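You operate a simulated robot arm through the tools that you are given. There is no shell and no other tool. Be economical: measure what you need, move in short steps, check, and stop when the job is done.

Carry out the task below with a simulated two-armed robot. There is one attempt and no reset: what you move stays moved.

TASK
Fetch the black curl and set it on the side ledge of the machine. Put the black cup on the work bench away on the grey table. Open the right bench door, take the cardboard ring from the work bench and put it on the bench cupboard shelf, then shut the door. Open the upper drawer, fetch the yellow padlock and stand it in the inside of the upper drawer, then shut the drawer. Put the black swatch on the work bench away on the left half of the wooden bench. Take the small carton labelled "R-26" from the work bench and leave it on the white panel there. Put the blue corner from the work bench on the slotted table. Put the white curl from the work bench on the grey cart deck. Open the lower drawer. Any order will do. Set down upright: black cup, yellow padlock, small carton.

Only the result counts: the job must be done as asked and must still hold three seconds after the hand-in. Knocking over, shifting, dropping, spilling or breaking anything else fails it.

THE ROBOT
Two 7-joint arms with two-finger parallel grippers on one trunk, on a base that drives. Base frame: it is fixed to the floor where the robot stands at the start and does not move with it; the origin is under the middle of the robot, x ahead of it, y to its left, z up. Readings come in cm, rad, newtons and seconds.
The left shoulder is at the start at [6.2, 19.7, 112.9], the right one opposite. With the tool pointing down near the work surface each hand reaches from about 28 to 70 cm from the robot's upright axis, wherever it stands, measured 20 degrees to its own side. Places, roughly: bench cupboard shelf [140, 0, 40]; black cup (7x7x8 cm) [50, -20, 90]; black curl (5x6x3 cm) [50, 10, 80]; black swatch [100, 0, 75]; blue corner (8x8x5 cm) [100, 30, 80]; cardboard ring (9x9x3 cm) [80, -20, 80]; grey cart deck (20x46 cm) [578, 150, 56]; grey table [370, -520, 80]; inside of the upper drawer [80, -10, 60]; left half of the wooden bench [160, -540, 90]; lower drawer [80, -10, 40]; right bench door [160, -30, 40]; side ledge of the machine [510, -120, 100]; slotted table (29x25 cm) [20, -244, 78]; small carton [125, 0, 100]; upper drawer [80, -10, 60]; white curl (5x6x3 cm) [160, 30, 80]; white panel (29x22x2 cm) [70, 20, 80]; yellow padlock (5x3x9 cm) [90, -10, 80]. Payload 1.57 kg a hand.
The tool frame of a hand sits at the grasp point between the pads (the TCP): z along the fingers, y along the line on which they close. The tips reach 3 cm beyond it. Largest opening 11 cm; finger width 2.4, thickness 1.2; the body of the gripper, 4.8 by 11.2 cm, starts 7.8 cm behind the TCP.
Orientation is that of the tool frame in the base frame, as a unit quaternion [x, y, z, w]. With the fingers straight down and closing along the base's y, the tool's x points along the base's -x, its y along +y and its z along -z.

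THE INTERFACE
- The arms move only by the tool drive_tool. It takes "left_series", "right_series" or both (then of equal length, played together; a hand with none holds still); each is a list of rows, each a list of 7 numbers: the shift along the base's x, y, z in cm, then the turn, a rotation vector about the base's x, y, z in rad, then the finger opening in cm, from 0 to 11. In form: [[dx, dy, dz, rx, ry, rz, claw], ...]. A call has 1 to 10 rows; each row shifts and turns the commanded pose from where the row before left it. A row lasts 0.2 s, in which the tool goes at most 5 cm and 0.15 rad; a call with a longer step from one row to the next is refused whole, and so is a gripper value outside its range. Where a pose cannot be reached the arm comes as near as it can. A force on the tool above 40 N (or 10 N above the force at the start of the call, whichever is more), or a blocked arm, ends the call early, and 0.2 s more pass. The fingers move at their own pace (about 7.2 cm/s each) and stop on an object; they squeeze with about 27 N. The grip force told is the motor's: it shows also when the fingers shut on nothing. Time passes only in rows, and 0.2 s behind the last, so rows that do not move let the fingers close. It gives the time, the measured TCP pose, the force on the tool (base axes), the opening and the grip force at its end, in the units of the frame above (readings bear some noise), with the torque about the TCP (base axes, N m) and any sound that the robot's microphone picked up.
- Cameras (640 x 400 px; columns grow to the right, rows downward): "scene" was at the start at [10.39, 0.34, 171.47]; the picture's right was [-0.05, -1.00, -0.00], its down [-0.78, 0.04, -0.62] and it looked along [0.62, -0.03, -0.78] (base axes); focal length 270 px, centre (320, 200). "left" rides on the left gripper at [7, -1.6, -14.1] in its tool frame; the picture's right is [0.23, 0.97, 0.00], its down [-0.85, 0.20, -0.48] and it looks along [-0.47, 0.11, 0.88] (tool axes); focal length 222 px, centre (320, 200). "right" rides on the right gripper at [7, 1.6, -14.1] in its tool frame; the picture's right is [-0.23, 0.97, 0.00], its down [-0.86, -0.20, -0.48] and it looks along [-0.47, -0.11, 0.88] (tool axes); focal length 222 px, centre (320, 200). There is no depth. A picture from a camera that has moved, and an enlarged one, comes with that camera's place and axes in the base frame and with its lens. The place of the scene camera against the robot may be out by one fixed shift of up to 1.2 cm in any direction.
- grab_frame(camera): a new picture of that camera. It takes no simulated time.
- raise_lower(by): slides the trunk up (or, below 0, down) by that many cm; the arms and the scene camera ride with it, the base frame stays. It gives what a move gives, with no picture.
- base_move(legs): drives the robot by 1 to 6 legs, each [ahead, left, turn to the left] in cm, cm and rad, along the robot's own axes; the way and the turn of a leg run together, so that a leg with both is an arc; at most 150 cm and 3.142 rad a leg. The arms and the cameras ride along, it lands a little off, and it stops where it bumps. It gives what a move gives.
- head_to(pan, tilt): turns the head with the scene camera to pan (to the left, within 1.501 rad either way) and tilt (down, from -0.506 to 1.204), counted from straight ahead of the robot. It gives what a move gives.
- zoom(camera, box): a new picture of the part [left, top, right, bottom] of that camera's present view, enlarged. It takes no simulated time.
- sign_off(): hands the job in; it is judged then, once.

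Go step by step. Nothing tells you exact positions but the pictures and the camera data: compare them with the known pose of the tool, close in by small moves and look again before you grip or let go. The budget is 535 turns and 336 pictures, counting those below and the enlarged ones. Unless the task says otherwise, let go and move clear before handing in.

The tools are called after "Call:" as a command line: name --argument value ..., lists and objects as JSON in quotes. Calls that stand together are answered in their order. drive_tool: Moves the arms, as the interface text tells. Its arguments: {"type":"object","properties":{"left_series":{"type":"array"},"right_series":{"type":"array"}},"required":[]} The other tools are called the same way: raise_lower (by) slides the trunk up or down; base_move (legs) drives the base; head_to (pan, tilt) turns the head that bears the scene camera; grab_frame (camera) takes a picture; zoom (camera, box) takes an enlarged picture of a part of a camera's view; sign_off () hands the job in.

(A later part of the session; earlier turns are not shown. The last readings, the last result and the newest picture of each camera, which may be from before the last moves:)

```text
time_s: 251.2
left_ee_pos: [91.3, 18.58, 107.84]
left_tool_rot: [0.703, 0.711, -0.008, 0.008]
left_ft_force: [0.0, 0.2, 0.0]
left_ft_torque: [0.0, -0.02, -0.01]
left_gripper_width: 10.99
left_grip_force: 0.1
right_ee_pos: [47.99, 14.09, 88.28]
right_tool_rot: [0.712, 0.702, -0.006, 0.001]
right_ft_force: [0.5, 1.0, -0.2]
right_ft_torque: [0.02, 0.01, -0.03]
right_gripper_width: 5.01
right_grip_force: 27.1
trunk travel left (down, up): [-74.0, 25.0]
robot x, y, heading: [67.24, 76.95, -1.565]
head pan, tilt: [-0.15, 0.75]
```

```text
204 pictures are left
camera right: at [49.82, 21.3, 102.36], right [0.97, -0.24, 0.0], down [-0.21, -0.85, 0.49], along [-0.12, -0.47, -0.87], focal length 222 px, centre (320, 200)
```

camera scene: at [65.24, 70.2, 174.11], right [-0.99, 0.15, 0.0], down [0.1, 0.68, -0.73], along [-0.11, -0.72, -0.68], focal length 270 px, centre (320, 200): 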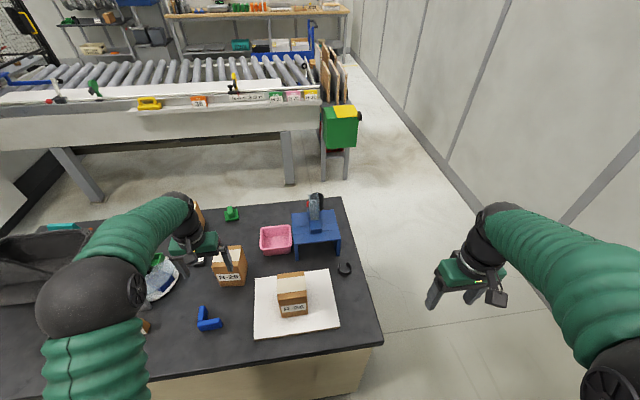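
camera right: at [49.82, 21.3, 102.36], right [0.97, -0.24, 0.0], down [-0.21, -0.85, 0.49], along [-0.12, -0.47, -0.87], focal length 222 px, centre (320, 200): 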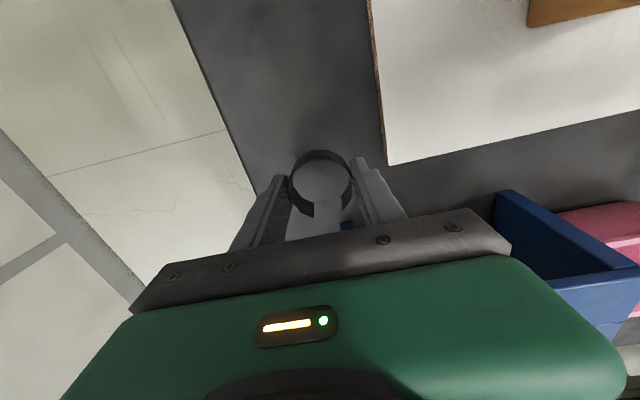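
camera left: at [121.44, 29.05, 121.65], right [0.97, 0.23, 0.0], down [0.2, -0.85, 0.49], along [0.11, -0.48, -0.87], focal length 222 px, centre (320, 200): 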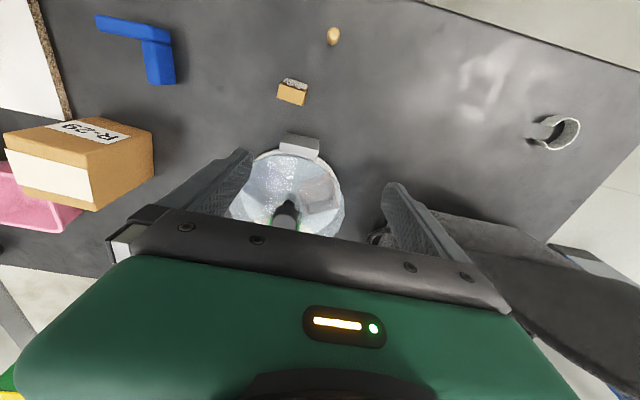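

Black curl held. Lift, retract the left hand clear of the tote lid, and move along to the white curl.

Call:
drive_tool --right_series '[[0, 1, 4, 0, 0, 0, 3], [0, 2, 4, 0, 0, 0, 3], [0, 3, 4, 0, 0, 0, 3], [0, 4, 4, 0, 0, 0, 3], [0, 4, 3, 0, 0, 0, 3]]' --left_series '[[0, 3, 0, 0, 0, 0, 9], [0, 3, 0, 0, 0, 0, 9], [0, 3, 0, 0, 0, 0, 9], [0, 3, 0, 0, 0, 0, 9], [0, 3, 0, 0, 0, 0, 9]]'

Call:
base_move --legs '[[0, 71, 0]]'

Call:
grab_frame --camera "left"

```text
refused: row 4 steps farther than a row can; nothing moved
```

```text
time_s: 254.2
left_ee_pos: [144.39, 19.27, 108.86]
left_tool_rot: [0.702, 0.712, 0.001, 0.021]
left_ft_force: [-2.4, -0.3, -0.1]
left_ft_torque: [0.0, -0.21, -0.02]
left_gripper_width: 11.02
left_grip_force: 0.0
right_ee_pos: [101.96, 14.54, 87.65]
right_tool_rot: [0.71, 0.704, 0.006, 0.015]
right_ft_force: [-1.7, 0.8, -0.2]
right_ft_torque: [-0.09, -0.1, -0.03]
right_gripper_width: 4.97
right_grip_force: 27.1
trunk travel left (down, up): [-74.0, 25.0]
robot x, y, heading: [123.59, 77.38, -1.558]
head pan, tilt: [-0.15, 0.75]
stopped in leg 1: the robot was blocked; the commanded pose is now the measured one
```

```text
203 pictures are left
camera left: at [142.22, 26.73, 122.81], right [0.97, 0.24, 0.03], down [0.2, -0.84, 0.51], along [0.14, -0.49, -0.86], focal length 222 px, centre (320, 200)
```

left: 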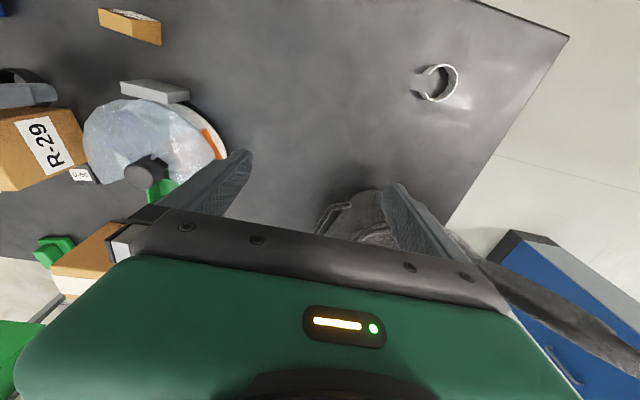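

A move was refused and the base swept with the right hand low — I likely pushed the R-29 carton. Look at the damage first.

Call:
grab_frame --camera "scene"

Call:
grab_frame --camera "right"

Call:
zoom --camera "scene" --box '[280, 180, 460, 310]'

```text
202 pictures are left
camera scene: at [117.75, 66.33, 174.0], right [-0.99, 0.14, -0.02], down [0.11, 0.68, -0.73], along [-0.09, -0.72, -0.69], focal length 270 px, centre (320, 200)
```

scene: 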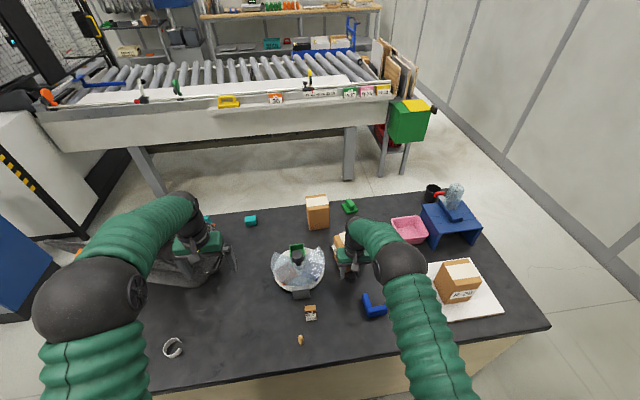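

```text
201 pictures are left
camera right: at [103.18, 21.7, 101.73], right [0.97, -0.24, 0.03], down [-0.22, -0.85, 0.48], along [-0.09, -0.48, -0.88], focal length 222 px, centre (320, 200)
```

right: 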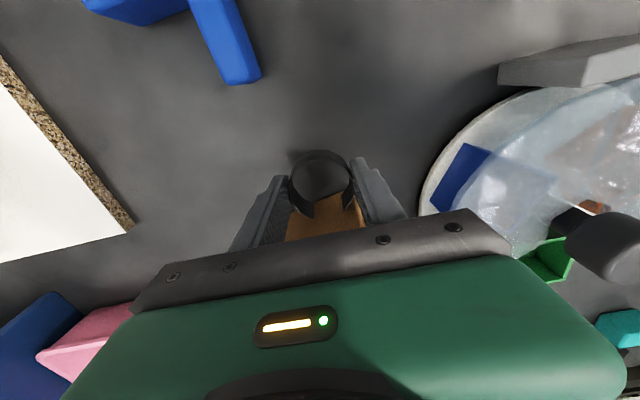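

```text
3.08 times, centred on (370, 245) of scene
camera zoom: at [117.75, 66.33, 174.0], right [-0.99, 0.14, -0.02], down [0.11, 0.68, -0.73], along [-0.09, -0.72, -0.69], focal length 831 px, centre (166, 62)
```

zoom: 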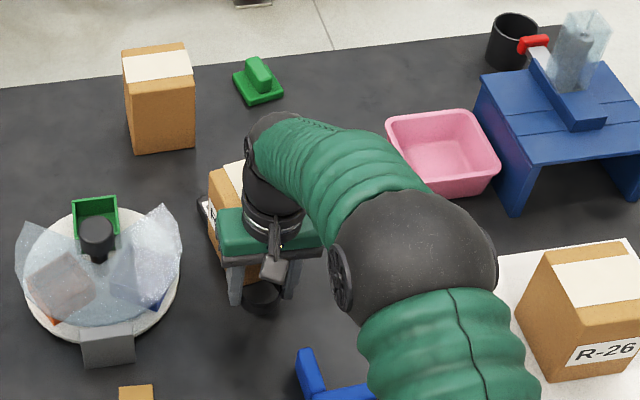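

R-29 was pushed (and turned) against the turntable side, so I must put it back. First lift the right hand straight up and clear the left.

Call:
drive_tool --right_series '[[0, 0, 4, 0, 0, 0, 3], [0, 0, 4, 0, 0, 0, 3], [0, 0, 4, 0, 0, 0, 3], [0, 0, 4, 0, 0, 0, 3], [0, 0, 4, 0, 0, 0, 3], [0, 1, 4, 0, 0, 0, 3]]'

Call:
grab_frame --camera "left"

Call:
grab_frame --camera "right"

```text
time_s: 255.6
left_ee_pos: [147.85, 19.63, 108.33]
left_tool_rot: [0.701, 0.713, -0.008, 0.011]
left_ft_force: [-0.2, 0.0, 0.3]
left_ft_torque: [-0.04, 0.02, -0.02]
left_gripper_width: 11.03
left_grip_force: 0.1
right_ee_pos: [104.78, 15.6, 112.62]
right_tool_rot: [0.709, 0.705, -0.003, 0.006]
right_ft_force: [0.1, 1.1, 0.0]
right_ft_torque: [-0.04, -0.03, 0.03]
right_gripper_width: 4.99
right_grip_force: 27.2
trunk travel left (down, up): [-74.0, 25.0]
robot x, y, heading: [124.05, 77.48, -1.558]
head pan, tilt: [-0.15, 0.75]
```

```text
199 pictures are left
camera left: at [145.95, 26.98, 122.31], right [0.97, 0.24, 0.0], down [0.21, -0.84, 0.5], along [0.12, -0.49, -0.86], focal length 222 px, centre (320, 200)
```

left: 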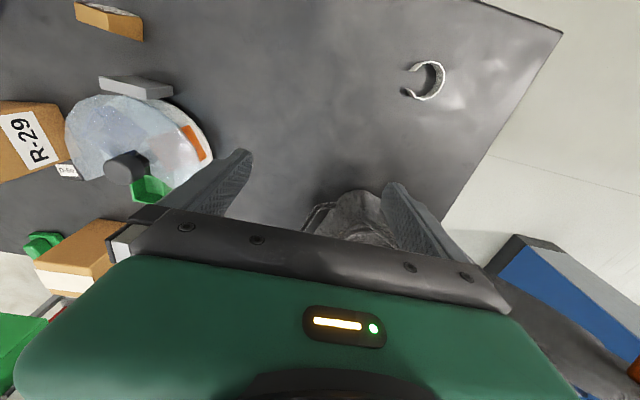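

```text
198 pictures are left
camera right: at [106.38, 22.86, 126.7], right [0.97, -0.23, 0.01], down [-0.21, -0.85, 0.49], along [-0.11, -0.48, -0.87], focal length 222 px, centre (320, 200)
```

right: 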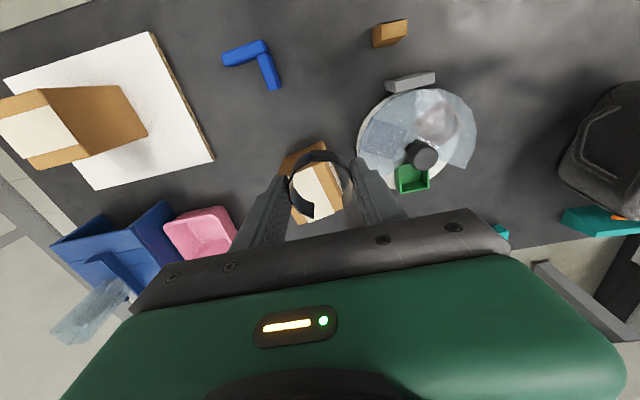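

Base front is only ~25 cm ahead of its center, so I can get closer. Move right 22 then ahead 6, and bring the left hand over R-29.

Call:
base_move --legs '[[0, -22, -0.01], [5.5, 0, 0]]'

Call:
grab_frame --camera "left"

Call:
grab_frame --camera "scene"

```text
time_s: 257.9
left_ee_pos: [124.6, 14.41, 108.81]
left_tool_rot: [0.706, 0.708, -0.009, 0.015]
left_ft_force: [-0.1, -0.3, 1.6]
left_ft_torque: [-0.02, 0.05, -0.01]
left_gripper_width: 11.0
left_grip_force: 0.1
right_ee_pos: [81.54, 11.1, 113.11]
right_tool_rot: [0.715, 0.699, -0.007, 0.01]
right_ft_force: [0.4, 0.0, 0.5]
right_ft_torque: [-0.01, 0.01, -0.03]
right_gripper_width: 4.99
right_grip_force: 26.9
trunk travel left (down, up): [-74.0, 25.0]
robot x, y, heading: [102.03, 71.87, -1.578]
head pan, tilt: [-0.15, 0.75]
```

```text
197 pictures are left
camera left: at [122.85, 21.92, 122.82], right [0.97, 0.23, 0.0], down [0.2, -0.84, 0.51], along [0.12, -0.5, -0.86], focal length 222 px, centre (320, 200)
```

left: 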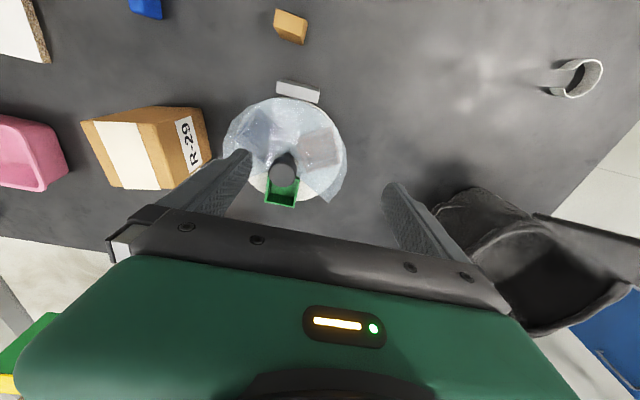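

```text
196 pictures are left
camera scene: at [100.19, 62.54, 174.23], right [-0.99, 0.15, 0.0], down [0.11, 0.67, -0.74], along [-0.11, -0.73, -0.68], focal length 270 px, centre (320, 200)
```

scene: 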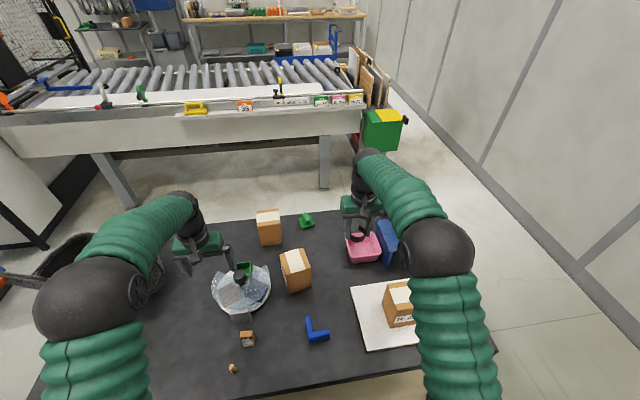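

Call:
zoom --camera "left" --box '[60, 80, 260, 220]'

Call:
zoom --camera "scene" --box '[200, 190, 360, 310]'

```text
2.86 times, centred on (160, 150) of left
camera zoom: at [122.85, 21.92, 122.82], right [0.97, 0.23, 0.0], down [0.2, -0.84, 0.51], along [0.12, -0.5, -0.86], focal length 635 px, centre (777, 343)
```

zoom: 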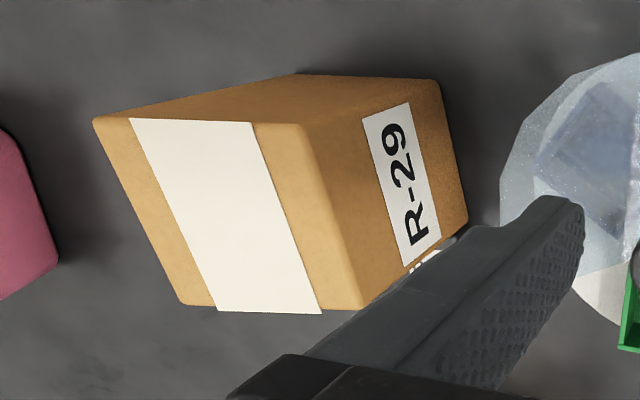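

```text
3.33 times, centred on (280, 250) of scene
camera zoom: at [100.19, 62.54, 174.23], right [-0.99, 0.15, 0.0], down [0.11, 0.67, -0.74], along [-0.11, -0.73, -0.68], focal length 900 px, centre (453, 33)
```

zoom: 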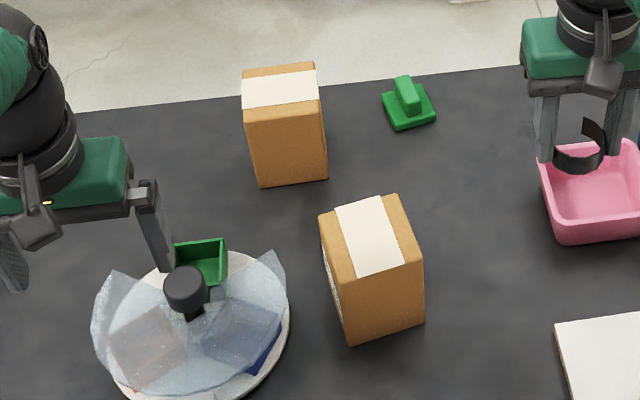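

R-29 now at (100.6,5.9), yaw ≈ −78° (was ≈ (90,10), yaw −8°); D-50 was nudged too. Raise the right hand, reposition the base, and align the left hand over R-29.

Call:
drive_tool --right_series '[[0, 3, 2, 0, 0, 0, 3], [0, 3, 2, 0, 0, 0, 3], [0, 3, 2, 0, 0, 0, 3], [0, 3, 1, 0, 0, 0, 3]]' --left_series '[[0, 0, 0, 0, 0, 0.05, 11], [0, 0, 0, 0, 0, 0.05, 11], [0, 0, 0, 0, 0, 0.05, 11], [0, 0, 0, 0, 0, 0.06, 11]]'

Call:
base_move --legs '[[1.5, -21, 0.008]]'

Call:
grab_frame --camera "left"

```text
time_s: 258.9
left_ee_pos: [124.77, 13.49, 108.21]
left_tool_rot: [0.628, 0.778, -0.007, 0.012]
left_ft_force: [0.2, 0.3, 1.0]
left_ft_torque: [-0.04, 0.03, 0.03]
left_gripper_width: 11.01
left_grip_force: 0.1
right_ee_pos: [81.82, 22.11, 119.82]
right_tool_rot: [0.715, 0.699, -0.006, 0.006]
right_ft_force: [-0.8, -1.2, -0.2]
right_ft_torque: [-0.02, 0.03, 0.0]
right_gripper_width: 4.96
right_grip_force: 26.9
trunk travel left (down, up): [-74.0, 25.0]
robot x, y, heading: [102.07, 71.77, -1.579]
head pan, tilt: [-0.15, 0.75]
```

```text
time_s: 260.5
left_ee_pos: [104.48, 12.31, 108.22]
left_tool_rot: [0.627, 0.779, -0.008, 0.012]
left_ft_force: [-0.6, -0.5, 0.5]
left_ft_torque: [-0.01, 0.05, -0.03]
left_gripper_width: 11.0
left_grip_force: 0.0
right_ee_pos: [61.61, 20.8, 119.87]
right_tool_rot: [0.714, 0.7, -0.006, 0.005]
right_ft_force: [0.0, 0.4, 0.6]
right_ft_torque: [-0.02, 0.05, -0.02]
right_gripper_width: 4.97
right_grip_force: 27.0
trunk travel left (down, up): [-74.0, 25.0]
robot x, y, heading: [81.23, 70.53, -1.572]
head pan, tilt: [-0.15, 0.75]
```

```text
193 pictures are left
camera left: at [101.33, 19.2, 122.31], right [0.9, 0.43, 0.0], down [0.37, -0.78, 0.5], along [0.21, -0.45, -0.86], focal length 222 px, centre (320, 200)
```

left: 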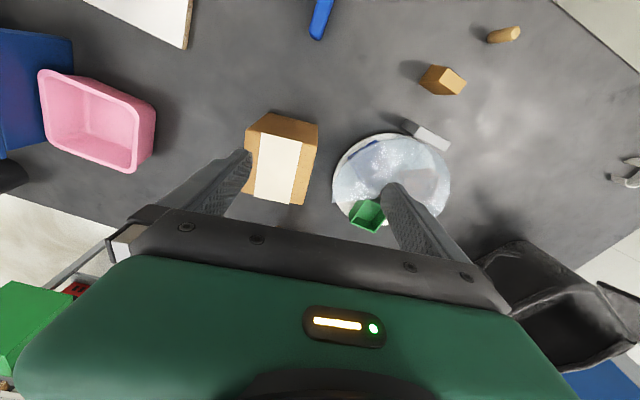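

Call:
drive_tool --left_series '[[-1.8, -3.1, 0, 0, 0, 0, 11], [-1.7, -3.1, 0, 0, 0, 0, 11], [0, 0, -4, 0, 0, 0, 11]]'

Call:
grab_frame --camera "left"

```text
time_s: 261.3
left_ee_pos: [100.66, 6.1, 104.27]
left_tool_rot: [0.628, 0.778, -0.006, 0.014]
left_ft_force: [0.1, 1.1, 0.0]
left_ft_torque: [0.01, -0.02, -0.01]
left_gripper_width: 10.97
left_grip_force: 0.1
right_ee_pos: [61.3, 20.85, 119.88]
right_tool_rot: [0.714, 0.7, -0.005, 0.008]
right_ft_force: [0.0, 0.5, -0.4]
right_ft_torque: [0.05, 0.0, 0.01]
right_gripper_width: 4.98
right_grip_force: 27.9
trunk travel left (down, up): [-74.0, 25.0]
robot x, y, heading: [81.29, 70.28, -1.565]
head pan, tilt: [-0.15, 0.75]
```

```text
192 pictures are left
camera left: at [97.36, 12.98, 118.42], right [0.9, 0.43, 0.0], down [0.37, -0.78, 0.5], along [0.22, -0.46, -0.86], focal length 222 px, centre (320, 200)
```

left: 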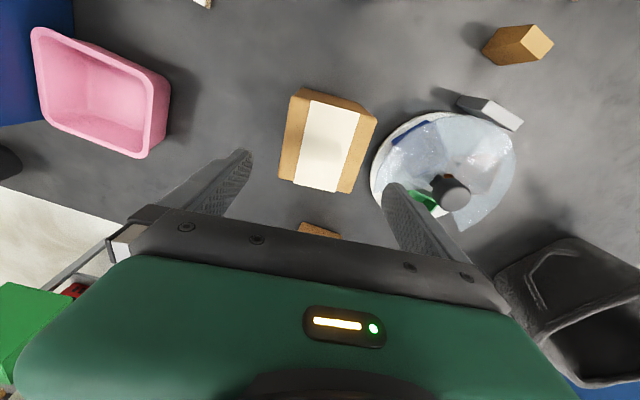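

Call:
drive_tool --left_series '[[0.4, 0.2, -4, 0, 0, 0, 11], [0, 0, -4, 0, 0, 0, 11], [0, 0, -4, 0, 0, 0, 11], [0, 0, -2.2, 0, 0, 0, 11], [0, 0, 0, 0, 0, 0, 7], [0, 0, 0, 0, 0, 0, 7], [0, 0, 0, 0, 0, 0, 7], [0, 0, 3, 0, 0, 0, 7]]'

Call:
grab_frame --camera "left"

```text
time_s: 263.1
left_ee_pos: [101.12, 6.33, 93.0]
left_tool_rot: [0.627, 0.779, -0.006, 0.013]
left_ft_force: [0.1, 0.0, -2.8]
left_ft_torque: [0.01, 0.04, -0.03]
left_gripper_width: 9.02
left_grip_force: 27.2
right_ee_pos: [61.06, 20.95, 119.8]
right_tool_rot: [0.714, 0.7, -0.004, 0.009]
right_ft_force: [0.1, 0.3, 0.0]
right_ft_torque: [-0.04, -0.04, 0.01]
right_gripper_width: 4.99
right_grip_force: 27.1
trunk travel left (down, up): [-74.0, 25.0]
robot x, y, heading: [81.49, 70.75, -1.571]
head pan, tilt: [-0.15, 0.75]
```

```text
191 pictures are left
camera left: at [97.81, 13.34, 107.1], right [0.9, 0.43, 0.0], down [0.37, -0.78, 0.5], along [0.22, -0.45, -0.86], focal length 222 px, centre (320, 200)
```

left: 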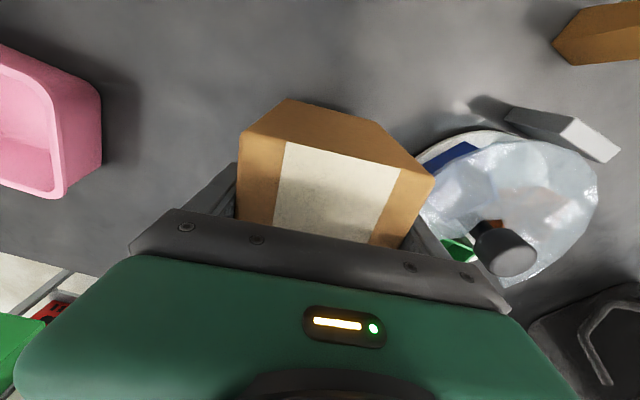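

R-29 gripped. Lift, rotate +70°, and move to its original place.

Call:
drive_tool --left_series '[[0, 0, 4, 0, 0, 0, 7], [0, 0, 3, 0, 0, 0.1, 7], [-1, 0.4, 0, 0, 0, 0.14, 7], [-1, 0.4, 0, 0, 0, 0.14, 7], [-2, 0.4, 0, 0, 0, 0.14, 7], [-2, 0.5, 0, 0, 0, 0.14, 7], [-2, 0.5, 0, 0, 0, 0.14, 7], [-1, 0.5, 0, 0, 0, 0.14, 7], [-1, 0.5, 0, 0, 0, 0.14, 7], [-1, 0.5, 0, 0, 0, 0.14, 7]]'

Call:
grab_frame --camera "left"

Call:
grab_frame --camera "scene"

```text
time_s: 265.3
left_ee_pos: [89.91, 10.12, 100.36]
left_tool_rot: [0.067, 0.998, 0.002, 0.016]
left_ft_force: [-0.2, 0.1, -3.6]
left_ft_torque: [0.0, 0.01, -0.01]
left_gripper_width: 9.04
left_grip_force: 27.1
right_ee_pos: [60.94, 20.77, 119.96]
right_tool_rot: [0.714, 0.7, -0.002, 0.008]
right_ft_force: [0.2, -0.1, 0.3]
right_ft_torque: [0.02, -0.03, 0.01]
right_gripper_width: 5.0
right_grip_force: 27.0
trunk travel left (down, up): [-74.0, 25.0]
robot x, y, heading: [81.22, 70.23, -1.571]
head pan, tilt: [-0.15, 0.75]
```

```text
190 pictures are left
camera left: at [82.24, 9.37, 114.33], right [-0.1, 1.0, 0.0], down [0.86, 0.08, 0.51], along [0.5, 0.05, -0.86], focal length 222 px, centre (320, 200)
```

left: 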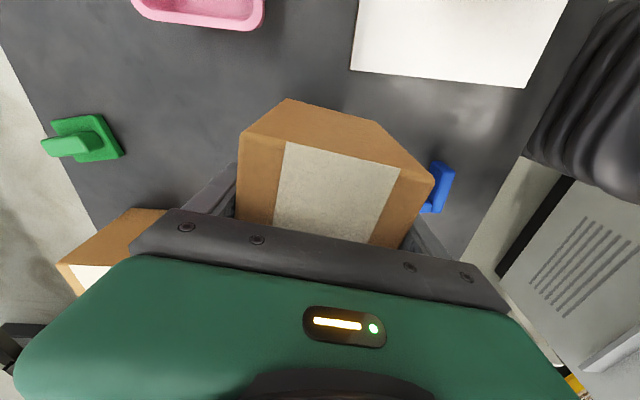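

```text
189 pictures are left
camera scene: at [79.36, 59.48, 174.1], right [-0.99, 0.15, 0.0], down [0.1, 0.68, -0.73], along [-0.11, -0.72, -0.68], focal length 270 px, centre (320, 200)
```

scene: 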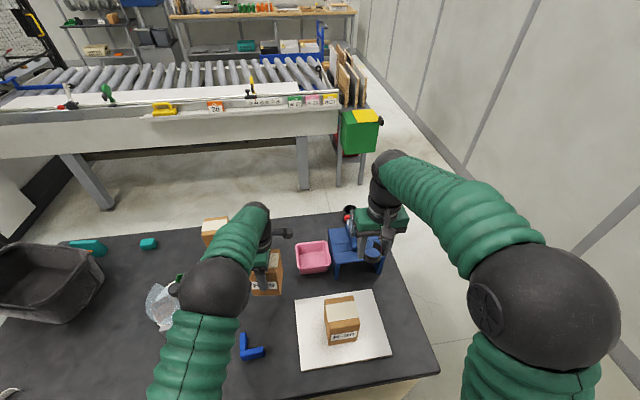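

Orientation is right. Original estimate (90,9.7). Lower it there.

Call:
drive_tool --left_series '[[0.1, -0.4, -4, 0, 0, 0, 7], [0, 0, -4, 0, 0, 0, 7], [0, 0, -1.2, 0, 0, 0, 7], [0, 0, -0.5, 0, 0, 0, 7], [0, 0, -0.4, 0, 0, 0, 7], [0, 0, -0.3, 0, 0, 0, 7]]'

```text
time_s: 266.7
left_ee_pos: [90.05, 9.47, 90.1]
left_tool_rot: [0.068, 0.998, 0.0, 0.016]
left_ft_force: [0.9, -0.7, 13.0]
left_ft_torque: [-0.74, 0.29, 0.03]
left_gripper_width: 9.01
left_grip_force: 27.0
right_ee_pos: [60.95, 21.11, 119.94]
right_tool_rot: [0.713, 0.701, -0.004, 0.008]
right_ft_force: [0.3, 0.8, 0.7]
right_ft_torque: [0.04, 0.02, 0.02]
right_gripper_width: 4.94
right_grip_force: 27.0
trunk travel left (down, up): [-74.0, 25.0]
robot x, y, heading: [81.76, 70.34, -1.575]
head pan, tilt: [-0.15, 0.75]
```

Contact. Release, rise, and rotate the hand back.

Call:
drive_tool --left_series '[[0, 0, 0.1, 0, 0, 0, 9.2], [0, 0, 0, 0, 0, 0, 10.8], [0, 0, 0, 0, 0, 0, 11], [0, 0, 2, 0, 0, 0, 11], [0, 0, 4, 0, 0, 0, 11], [0, 0, 4, 0, 0, 0, 11], [0, 0, 4, 0, 0, 0, 11], [0, 0, 4, 0, 0, -0.05, 11]]'

Call:
drive_tool --left_series '[[1, 0, 0, 0, 0, -0.14, 10], [1, 0, 0, 0, 0, -0.14, 8], [1, 0, 0, 0, 0, -0.14, 8], [1, 0, 0, 0, 0, -0.14, 8], [1, 0, 0, 0, 0, -0.14, 8], [1, 0, 0, 0, 0, -0.14, 8], [1, 0, 0, 0, 0, -0.14, 8], [1, 0, 0, 0, 0, -0.14, 8], [1, 0, 0, 0, 0, -0.14, 8], [1, 0, 0, 0, 0, -0.14, 8]]'

Call:
grab_frame --camera "left"

Call:
zoom --camera "scene" --box '[120, 200, 400, 380]'

```text
time_s: 268.5
left_ee_pos: [89.81, 9.96, 108.15]
left_tool_rot: [0.092, 0.996, 0.002, 0.016]
left_ft_force: [-0.4, 0.4, 0.7]
left_ft_torque: [-0.04, -0.01, 0.02]
left_gripper_width: 11.0
left_grip_force: 0.0
right_ee_pos: [60.89, 21.11, 119.85]
right_tool_rot: [0.713, 0.701, -0.003, 0.009]
right_ft_force: [0.5, 0.0, -0.4]
right_ft_torque: [-0.02, 0.02, 0.01]
right_gripper_width: 4.98
right_grip_force: 26.7
trunk travel left (down, up): [-74.0, 25.0]
robot x, y, heading: [81.56, 70.49, -1.571]
head pan, tilt: [-0.15, 0.75]
```

```text
time_s: 270.7
left_ee_pos: [100.18, 9.87, 107.88]
left_tool_rot: [0.713, 0.701, -0.009, 0.012]
left_ft_force: [0.9, 0.2, -0.8]
left_ft_torque: [-0.03, -0.02, -0.01]
left_gripper_width: 7.98
left_grip_force: 0.1
right_ee_pos: [61.03, 20.86, 119.84]
right_tool_rot: [0.714, 0.7, -0.004, 0.008]
right_ft_force: [-0.2, 0.1, -0.1]
right_ft_torque: [0.02, -0.01, 0.02]
right_gripper_width: 4.96
right_grip_force: 26.7
trunk travel left (down, up): [-74.0, 25.0]
robot x, y, heading: [81.63, 70.14, -1.574]
head pan, tilt: [-0.15, 0.75]
```

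```text
188 pictures are left
camera left: at [98.44, 17.2, 121.98], right [0.98, 0.21, 0.0], down [0.18, -0.84, 0.5], along [0.11, -0.49, -0.86], focal length 222 px, centre (320, 200)
```

left: 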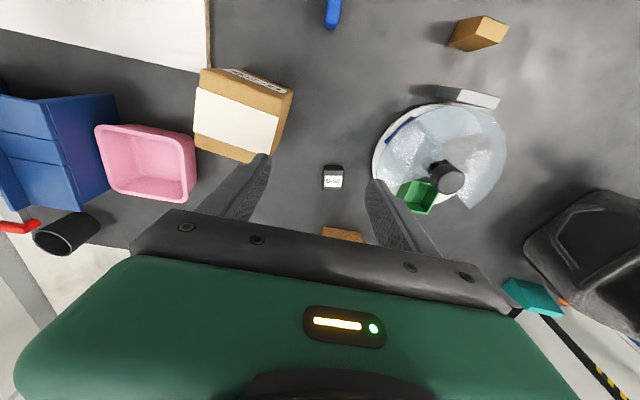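

```text
2.22 times, centred on (260, 290) of scene
camera zoom: at [79.59, 59.55, 174.11], right [-0.99, 0.15, 0.0], down [0.1, 0.68, -0.73], along [-0.11, -0.72, -0.68], focal length 600 px, centre (453, 0)
```

zoom: 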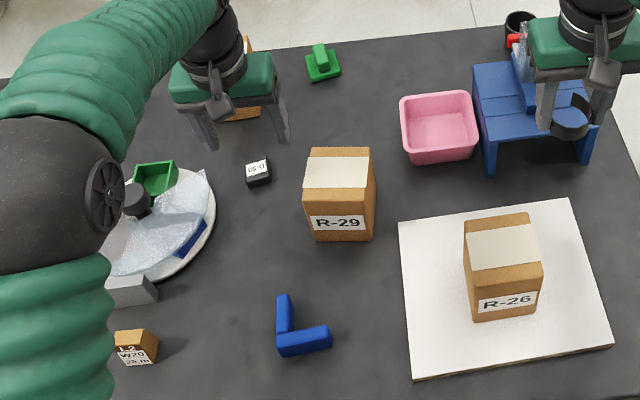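

R-29 is back in place; D-50 is within ~1.5 cm of where it was. Now retract the left hand, back off, and go to the white curl (one step at a time).

Call:
drive_tool --left_series '[[0, 3.5, 0.5, 0, 0, 0, 8], [0, 3.5, 0.5, 0, 0, 0, 8], [0, 3.5, 0.5, 0, 0, 0, 8], [0, 3.5, 0.5, 0, 0, 0, 8], [0, 3.5, 0.5, 0, 0, 0, 8], [0, 3.5, 0.5, 0, 0, 0, 8]]' --right_series '[[0, 1, 0, 0, 0, 0, 3], [0, 1, 0, 0, 0, 0, 3], [0, 1, 0, 0, 0, 0, 3], [0, 1, 0, 0, 0, 0, 3], [0, 1, 0, 0, 0, 0, 3], [0, 1, 0, 0, 0, 0, 3]]'

```text
time_s: 272.1
left_ee_pos: [99.92, 30.81, 111.06]
left_tool_rot: [0.712, 0.702, -0.009, 0.014]
left_ft_force: [0.5, 0.0, -0.5]
left_ft_torque: [-0.03, -0.01, -0.01]
left_gripper_width: 8.01
left_grip_force: 0.1
right_ee_pos: [60.96, 27.14, 119.84]
right_tool_rot: [0.714, 0.7, -0.006, 0.008]
right_ft_force: [0.3, 0.7, -0.4]
right_ft_torque: [-0.02, 0.02, -0.01]
right_gripper_width: 4.97
right_grip_force: 27.2
trunk travel left (down, up): [-74.0, 25.0]
robot x, y, heading: [81.53, 70.57, -1.571]
head pan, tilt: [-0.15, 0.75]
```

Call:
base_move --legs '[[-7, 0, 0], [0, 61, 0]]'

Call:
grab_frame --camera "left"

```text
time_s: 276.1
left_ee_pos: [160.52, 37.72, 110.94]
left_tool_rot: [0.712, 0.702, -0.008, 0.013]
left_ft_force: [-0.8, -0.3, -0.5]
left_ft_torque: [0.01, -0.06, 0.0]
left_gripper_width: 8.05
left_grip_force: 0.2
right_ee_pos: [121.5, 33.71, 119.6]
right_tool_rot: [0.714, 0.7, -0.002, 0.008]
right_ft_force: [-0.2, -0.2, 0.1]
right_ft_torque: [0.01, -0.01, -0.04]
right_gripper_width: 4.97
right_grip_force: 27.1
trunk travel left (down, up): [-74.0, 25.0]
robot x, y, heading: [141.56, 77.41, -1.569]
head pan, tilt: [-0.15, 0.75]
```

```text
186 pictures are left
camera left: at [158.83, 45.12, 125.06], right [0.98, 0.21, 0.0], down [0.18, -0.84, 0.51], along [0.11, -0.49, -0.86], focal length 222 px, centre (320, 200)
```

left: 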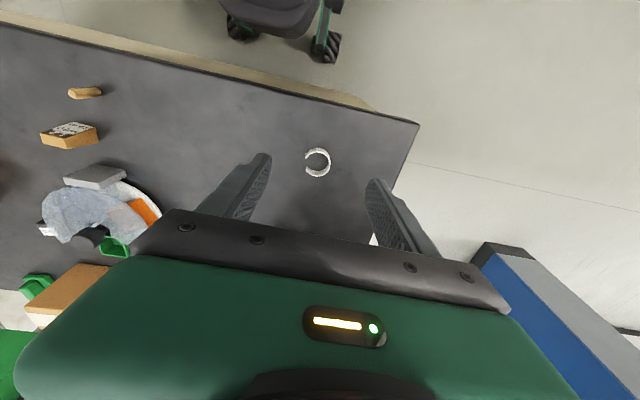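

Call:
drive_tool --left_series '[[0.6, -4, -1, 0.03, 0, 0, 8], [0.6, -3.8, -3, 0, 0, 0, 8], [0, 0, -4.5, 0, 0, 0, 8], [0, 0, -4.5, 0, 0, 0, 8]]'

Call:
grab_frame --camera "left"

```text
time_s: 277.1
left_ee_pos: [161.8, 29.92, 97.91]
left_tool_rot: [0.712, 0.702, 0.002, 0.002]
left_ft_force: [0.6, 0.5, -0.2]
left_ft_torque: [0.03, -0.01, -0.02]
left_gripper_width: 7.99
left_grip_force: 0.0
right_ee_pos: [121.87, 33.69, 119.83]
right_tool_rot: [0.713, 0.701, -0.004, 0.008]
right_ft_force: [-0.8, 0.6, -0.4]
right_ft_torque: [-0.02, -0.03, -0.01]
right_gripper_width: 4.97
right_grip_force: 27.3
trunk travel left (down, up): [-74.0, 25.0]
robot x, y, heading: [141.98, 77.06, -1.574]
head pan, tilt: [-0.15, 0.75]
```

```text
185 pictures are left
camera left: at [160.15, 36.98, 112.1], right [0.98, 0.21, 0.01], down [0.18, -0.86, 0.48], along [0.11, -0.47, -0.88], focal length 222 px, centre (320, 200)
```

left: 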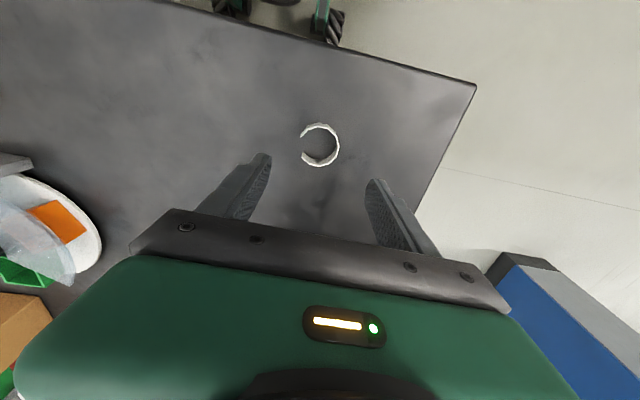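

The white curl's gap faces −x, so I yaw the gripper ~70° before gripping.

Call:
drive_tool --left_series '[[0.2, -0.4, 0, 0, 0, 0.14, 8], [0, 0, 0, 0, 0, 0.14, 8], [0, 0, 0, 0, 0, 0.14, 8], [0, 0, 0, 0, 0, 0.14, 8], [0, 0, 0, 0, 0, 0.14, 8], [0, 0, 0, 0, 0, 0.14, 8], [0, 0, 0, 0, 0, 0.14, 8], [0, 0, 0, 0, 0, 0.14, 8], [0, 0, 0, 0, 0, 0.14, 8]]'

Call:
grab_frame --camera "left"

```text
time_s: 279.1
left_ee_pos: [162.18, 29.42, 97.97]
left_tool_rot: [0.161, 0.987, 0.003, 0.0]
left_ft_force: [-0.7, 0.0, -0.7]
left_ft_torque: [-0.01, 0.0, 0.01]
left_gripper_width: 8.0
left_grip_force: 0.1
right_ee_pos: [121.91, 33.88, 119.86]
right_tool_rot: [0.714, 0.7, -0.004, 0.008]
right_ft_force: [0.4, -0.4, 0.0]
right_ft_torque: [0.01, 0.0, 0.0]
right_gripper_width: 4.92
right_grip_force: 27.2
trunk travel left (down, up): [-74.0, 25.0]
robot x, y, heading: [141.94, 77.1, -1.576]
head pan, tilt: [-0.15, 0.75]
```

```text
184 pictures are left
camera left: at [154.94, 30.1, 112.22], right [0.09, 1.0, 0.01], down [0.87, -0.08, 0.48], along [0.48, -0.04, -0.88], focal length 222 px, centre (320, 200)
```

left: 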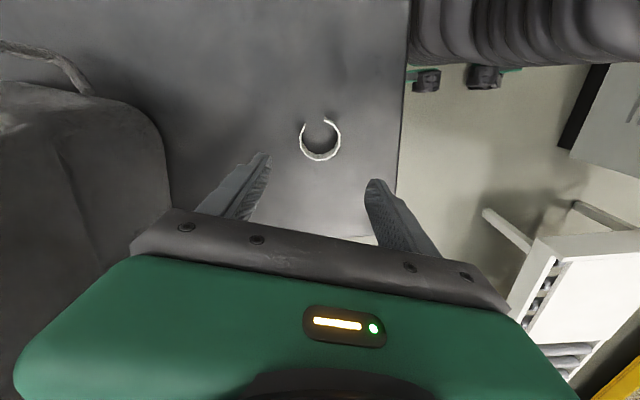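

Call:
drive_tool --left_series '[[-0.4, 0.2, -4, 0, 0, 0, 8], [0, 0, -4, 0, 0, 0, 8], [0, 0, -3.5, 0, 0, 0, 8], [0, 0, -1, 0, 0, 0, 8]]'

Call:
grab_frame --camera "left"

```text
time_s: 280.1
left_ee_pos: [161.65, 29.68, 85.45]
left_tool_rot: [0.162, 0.987, 0.003, 0.002]
left_ft_force: [0.6, -0.3, -1.5]
left_ft_torque: [0.01, 0.05, -0.01]
left_gripper_width: 8.02
left_grip_force: 0.0
right_ee_pos: [121.84, 33.81, 119.83]
right_tool_rot: [0.713, 0.701, -0.004, 0.008]
right_ft_force: [-0.2, -0.2, 0.2]
right_ft_torque: [0.02, 0.01, -0.03]
right_gripper_width: 4.97
right_grip_force: 27.6
trunk travel left (down, up): [-74.0, 25.0]
robot x, y, heading: [142.25, 77.14, -1.57]
head pan, tilt: [-0.15, 0.75]
```

```text
183 pictures are left
camera left: at [154.49, 30.33, 99.73], right [0.09, 1.0, 0.01], down [0.87, -0.09, 0.48], along [0.48, -0.04, -0.88], focal length 222 px, centre (320, 200)
```

left: 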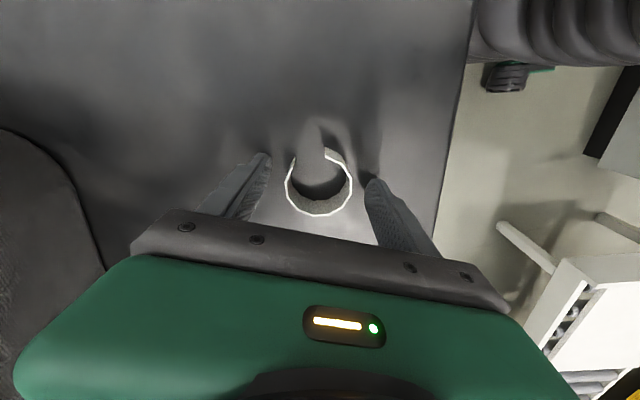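

Call:
drive_tool --left_series '[[0.1, 0, -0.2, 0, 0, 0, 6], [0, 0, 0, 0, 0, 0, 4], [0, 0, 0, 0, 0, 0, 3], [0, 0, 0, 0, 0, 0, 3], [0, 0, 3, 0, 0, 0, 3]]'

Call:
grab_frame --camera "left"

```text
time_s: 281.3
left_ee_pos: [161.82, 29.79, 88.22]
left_tool_rot: [0.162, 0.987, 0.004, 0.001]
left_ft_force: [-0.7, 0.2, 0.1]
left_ft_torque: [-0.03, 0.0, -0.02]
left_gripper_width: 4.8
left_grip_force: 27.0
right_ee_pos: [121.91, 33.99, 119.92]
right_tool_rot: [0.714, 0.7, -0.004, 0.007]
right_ft_force: [0.6, 0.1, 0.1]
right_ft_torque: [-0.01, 0.02, 0.01]
right_gripper_width: 4.94
right_grip_force: 26.1
trunk travel left (down, up): [-74.0, 25.0]
robot x, y, heading: [142.03, 77.5, -1.574]
head pan, tilt: [-0.15, 0.75]
```

```text
182 pictures are left
camera left: at [154.67, 30.41, 102.6], right [0.1, 1.0, 0.01], down [0.87, -0.09, 0.48], along [0.48, -0.04, -0.88], focal length 222 px, centre (320, 200)
```

left: 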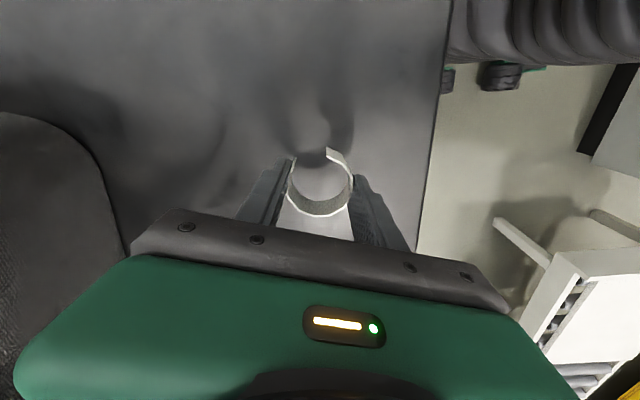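

White curl held. Lift it and restore the yaw.

Call:
drive_tool --left_series '[[0, 0.5, 4, 0, 0, 0, 3], [0, 1, 4, 0, 0, 0, 3], [0, 1, 4, 0, 0, -0.14, 3], [0, 1, 4, 0, 0, -0.14, 3], [0, 1, 4, 0, 0, -0.14, 3], [0, 1, 4, 0, 0, -0.14, 3], [0, 1, 3, 0, 0, -0.14, 3], [0, 1, 0, 0, 0, -0.14, 3], [0, 1, 0, 0, 0, -0.14, 3], [0, 1, 0, 0, 0, -0.14, 3]]'

Call:
base_move --legs '[[-12, 0, 0], [0, 0, 1.571]]'

Call:
head_to --pan 0 --tilt 0.3

Call:
grab_frame --camera "scene"

```text
time_s: 283.5
left_ee_pos: [161.9, 39.26, 115.42]
left_tool_rot: [0.662, 0.749, 0.003, 0.003]
left_ft_force: [0.1, -0.1, -0.4]
left_ft_torque: [-0.01, -0.01, -0.01]
left_gripper_width: 4.77
left_grip_force: 26.4
right_ee_pos: [121.88, 33.99, 119.88]
right_tool_rot: [0.714, 0.7, -0.004, 0.008]
right_ft_force: [0.4, 0.1, 0.1]
right_ft_torque: [-0.01, 0.0, 0.02]
right_gripper_width: 4.94
right_grip_force: 26.3
trunk travel left (down, up): [-74.0, 25.0]
robot x, y, heading: [142.39, 77.12, -1.573]
head pan, tilt: [-0.15, 0.75]
```

```text
time_s: 288.6
left_ee_pos: [179.99, 109.47, 115.19]
left_tool_rot: [-0.066, 0.998, 0.003, 0.0]
left_ft_force: [-0.3, -0.9, -0.4]
left_ft_torque: [0.04, 0.02, 0.01]
left_gripper_width: 4.77
left_grip_force: 27.2
right_ee_pos: [185.63, 69.42, 119.82]
right_tool_rot: [0.008, 1.0, 0.002, 0.008]
right_ft_force: [0.5, -0.2, 0.4]
right_ft_torque: [-0.02, -0.01, 0.0]
right_gripper_width: 4.93
right_grip_force: 26.6
trunk travel left (down, up): [-74.0, 25.0]
robot x, y, heading: [141.74, 89.26, 0.01]
head pan, tilt: [-0.15, 0.75]
```

```text
time_s: 289.5
left_ee_pos: [179.87, 109.46, 115.19]
left_tool_rot: [-0.065, 0.998, 0.004, 0.0]
left_ft_force: [0.0, -0.2, -0.2]
left_ft_torque: [0.0, -0.01, -0.02]
left_gripper_width: 4.8
left_grip_force: 27.2
right_ee_pos: [185.51, 69.6, 119.87]
right_tool_rot: [0.008, 1.0, 0.003, 0.009]
right_ft_force: [0.4, -0.3, -0.3]
right_ft_torque: [0.02, 0.03, 0.01]
right_gripper_width: 4.93
right_grip_force: 27.1
trunk travel left (down, up): [-74.0, 25.0]
robot x, y, heading: [141.78, 89.47, 0.006]
head pan, tilt: [0.0, 0.3]
```

```text
181 pictures are left
camera scene: at [154.18, 90.39, 178.15], right [0.0, -1.0, 0.0], down [-0.3, 0.0, -0.95], along [0.95, 0.0, -0.3], focal length 270 px, centre (320, 200)
```

scene: 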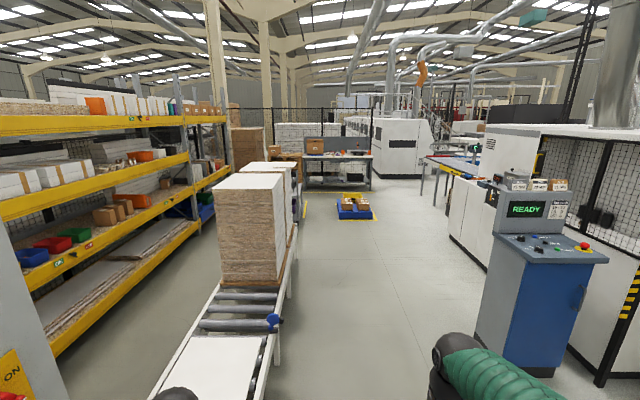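

Aisle ahead is clear at y≈0–100. Drive right 50 and ahead toward the cart/machine area.

Call:
base_move --legs '[[0, -45, 0], [150, 0, 0], [80, 0, 0]]'

Call:
grab_frame --camera "scene"

Call:
head_to --pan -0.7 --tilt 0.4

Call:
grab_frame --camera "scene"

```text
time_s: 291.7
left_ee_pos: [179.24, 81.2, 115.16]
left_tool_rot: [-0.061, 0.998, 0.019, -0.003]
left_ft_force: [1.1, -0.3, -1.1]
left_ft_torque: [-0.02, 0.05, 0.0]
left_gripper_width: 4.76
left_grip_force: 27.4
right_ee_pos: [184.47, 40.92, 118.62]
right_tool_rot: [0.012, 1.0, 0.017, 0.002]
right_ft_force: [-0.3, -0.5, -0.8]
right_ft_torque: [0.0, 0.06, 0.03]
right_gripper_width: 4.92
right_grip_force: 27.5
trunk travel left (down, up): [-74.0, 25.0]
robot x, y, heading: [140.3, 64.61, 0.0]
head pan, tilt: [0.0, 0.3]
stopped in leg 1: the robot was blocked; the commanded pose is now the measured one
```

```text
180 pictures are left
camera scene: at [154.25, 64.23, 177.95], right [0.0, -1.0, -0.01], down [-0.31, 0.01, -0.95], along [0.95, 0.0, -0.31], focal length 270 px, centre (320, 200)
```

scene: 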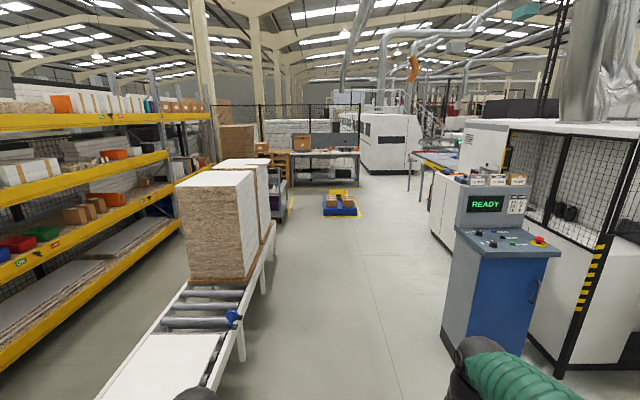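

```text
time_s: 292.8
left_ee_pos: [177.86, 82.31, 115.8]
left_tool_rot: [-0.062, 0.998, 0.014, 0.003]
left_ft_force: [-0.4, -0.4, 0.0]
left_ft_torque: [0.0, 0.0, -0.04]
left_gripper_width: 4.77
left_grip_force: 26.8
right_ee_pos: [183.11, 41.97, 119.49]
right_tool_rot: [0.012, 1.0, 0.012, 0.009]
right_ft_force: [-0.2, -0.6, -0.8]
right_ft_torque: [-0.01, -0.02, 0.0]
right_gripper_width: 4.91
right_grip_force: 26.9
trunk travel left (down, up): [-74.0, 25.0]
robot x, y, heading: [140.47, 64.62, 0.005]
head pan, tilt: [-0.7, 0.4]
```

```text
179 pictures are left
camera scene: at [149.68, 60.13, 177.27], right [-0.65, -0.76, 0.0], down [-0.3, 0.25, -0.92], along [0.7, -0.6, -0.39], focal length 270 px, centre (320, 200)
```

scene: 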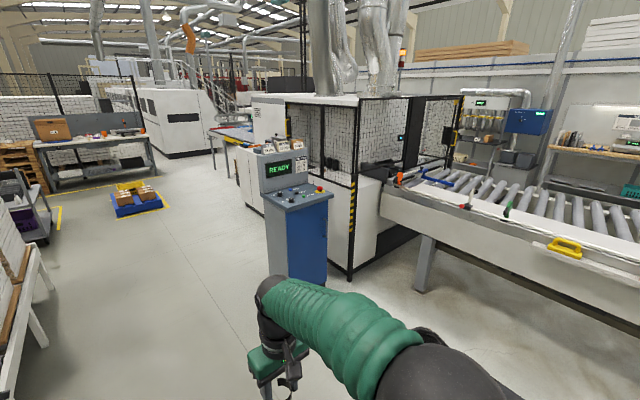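

I drifted into the bench side (base stopped). Move off a little, go ahead past the bench end, then right.

Call:
base_move --legs '[[0, 8, 0], [90, 0, 0], [0, -30, 0], [110, 0, 0]]'

Call:
head_to --pan -0.6 --tilt 0.4

Call:
grab_frame --camera "scene"

Call:
head_to --pan 0.4 --tilt 0.4

Call:
grab_frame --camera "scene"

```text
time_s: 305.1
left_ee_pos: [378.83, 63.4, 115.65]
left_tool_rot: [-0.074, 0.997, 0.014, 0.003]
left_ft_force: [0.2, 0.4, 0.2]
left_ft_torque: [0.02, -0.01, 0.01]
left_gripper_width: 4.75
left_grip_force: 26.8
right_ee_pos: [385.19, 23.3, 119.38]
right_tool_rot: [0.0, 1.0, 0.013, 0.009]
right_ft_force: [1.2, 0.6, 0.4]
right_ft_torque: [-0.05, -0.01, 0.0]
right_gripper_width: 4.89
right_grip_force: 27.0
trunk travel left (down, up): [-74.0, 25.0]
robot x, y, heading: [341.38, 44.9, 0.025]
head pan, tilt: [-0.7, 0.4]
```

```text
time_s: 305.7
left_ee_pos: [378.85, 63.37, 115.75]
left_tool_rot: [-0.075, 0.997, 0.014, 0.003]
left_ft_force: [-0.6, 1.0, -0.2]
left_ft_torque: [0.0, -0.03, 0.01]
left_gripper_width: 4.76
left_grip_force: 27.3
right_ee_pos: [385.1, 23.34, 119.51]
right_tool_rot: [-0.001, 1.0, 0.013, 0.009]
right_ft_force: [0.3, 0.3, -0.5]
right_ft_torque: [-0.04, -0.01, 0.0]
right_gripper_width: 4.86
right_grip_force: 27.3
trunk travel left (down, up): [-74.0, 25.0]
robot x, y, heading: [341.33, 45.29, 0.026]
head pan, tilt: [-0.6, 0.4]
```

```text
178 pictures are left
camera scene: at [351.99, 41.06, 177.24], right [-0.54, -0.84, 0.0], down [-0.33, 0.21, -0.92], along [0.77, -0.5, -0.39], focal length 270 px, centre (320, 200)
```

scene: 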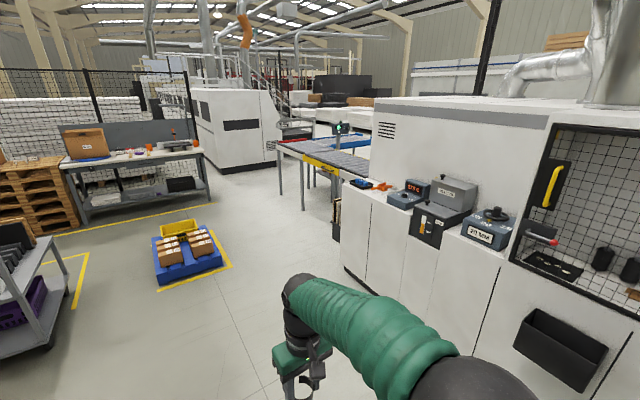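

```text
time_s: 307.0
left_ee_pos: [378.74, 63.31, 115.68]
left_tool_rot: [-0.074, 0.997, 0.014, 0.003]
left_ft_force: [0.4, -0.1, 0.1]
left_ft_torque: [0.0, 0.01, -0.02]
left_gripper_width: 4.77
left_grip_force: 26.8
right_ee_pos: [385.17, 23.27, 119.54]
right_tool_rot: [-0.001, 1.0, 0.013, 0.008]
right_ft_force: [0.3, -0.4, -0.1]
right_ft_torque: [0.0, 0.01, 0.02]
right_gripper_width: 4.9
right_grip_force: 27.2
trunk travel left (down, up): [-74.0, 25.0]
robot x, y, heading: [342.02, 45.3, 0.028]
head pan, tilt: [0.4, 0.4]
```

```text
177 pictures are left
camera scene: at [352.68, 49.91, 177.24], right [0.41, -0.91, 0.0], down [-0.36, -0.16, -0.92], along [0.84, 0.38, -0.39], focal length 270 px, centre (320, 200)
```

scene: 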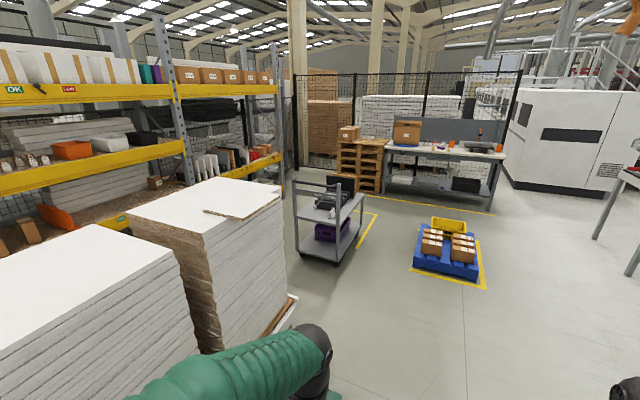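

Call:
zoom --camera "scene" --box '[280, 165, 390, 270]'

Call:
head_to --pan -0.75 --tilt 0.5

Call:
zoom --camera "scene" --box '[250, 110, 470, 250]'

```text
3.81 times, centred on (335, 218) of scene
camera zoom: at [352.68, 49.91, 177.24], right [0.41, -0.91, 0.0], down [-0.36, -0.16, -0.92], along [0.84, 0.38, -0.39], focal length 1028 px, centre (263, 133)
```

zoom: 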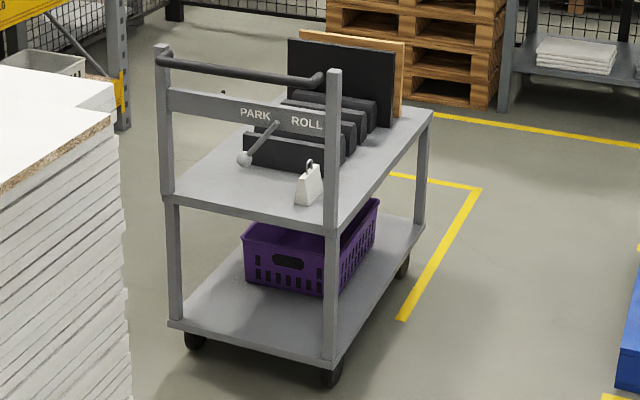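

```text
time_s: 308.4
left_ee_pos: [378.87, 63.36, 115.74]
left_tool_rot: [-0.074, 0.997, 0.015, 0.002]
left_ft_force: [0.1, -0.5, 0.6]
left_ft_torque: [0.03, 0.0, -0.01]
left_gripper_width: 4.74
left_grip_force: 26.8
right_ee_pos: [385.15, 23.27, 119.47]
right_tool_rot: [-0.001, 1.0, 0.014, 0.009]
right_ft_force: [0.7, 0.5, 0.5]
right_ft_torque: [-0.02, 0.0, -0.04]
right_gripper_width: 4.91
right_grip_force: 26.6
trunk travel left (down, up): [-74.0, 25.0]
robot x, y, heading: [341.21, 45.03, 0.025]
head pan, tilt: [-0.75, 0.499]
```

```text
2.86 times, centred on (360, 180) of scene
camera zoom: at [351.05, 40.05, 176.32], right [-0.66, -0.75, 0.0], down [-0.36, 0.32, -0.88], along [0.66, -0.58, -0.48], focal length 771 px, centre (206, 257)
```

zoom: 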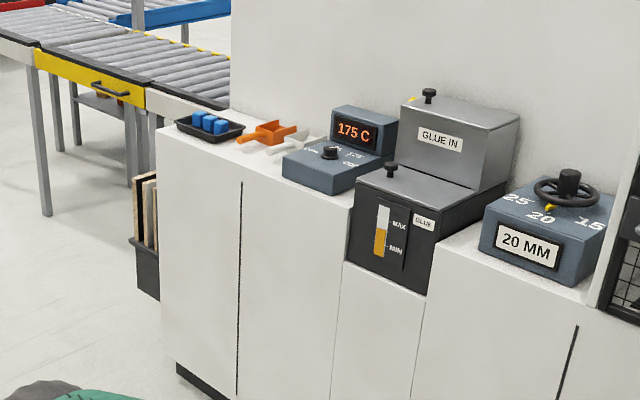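

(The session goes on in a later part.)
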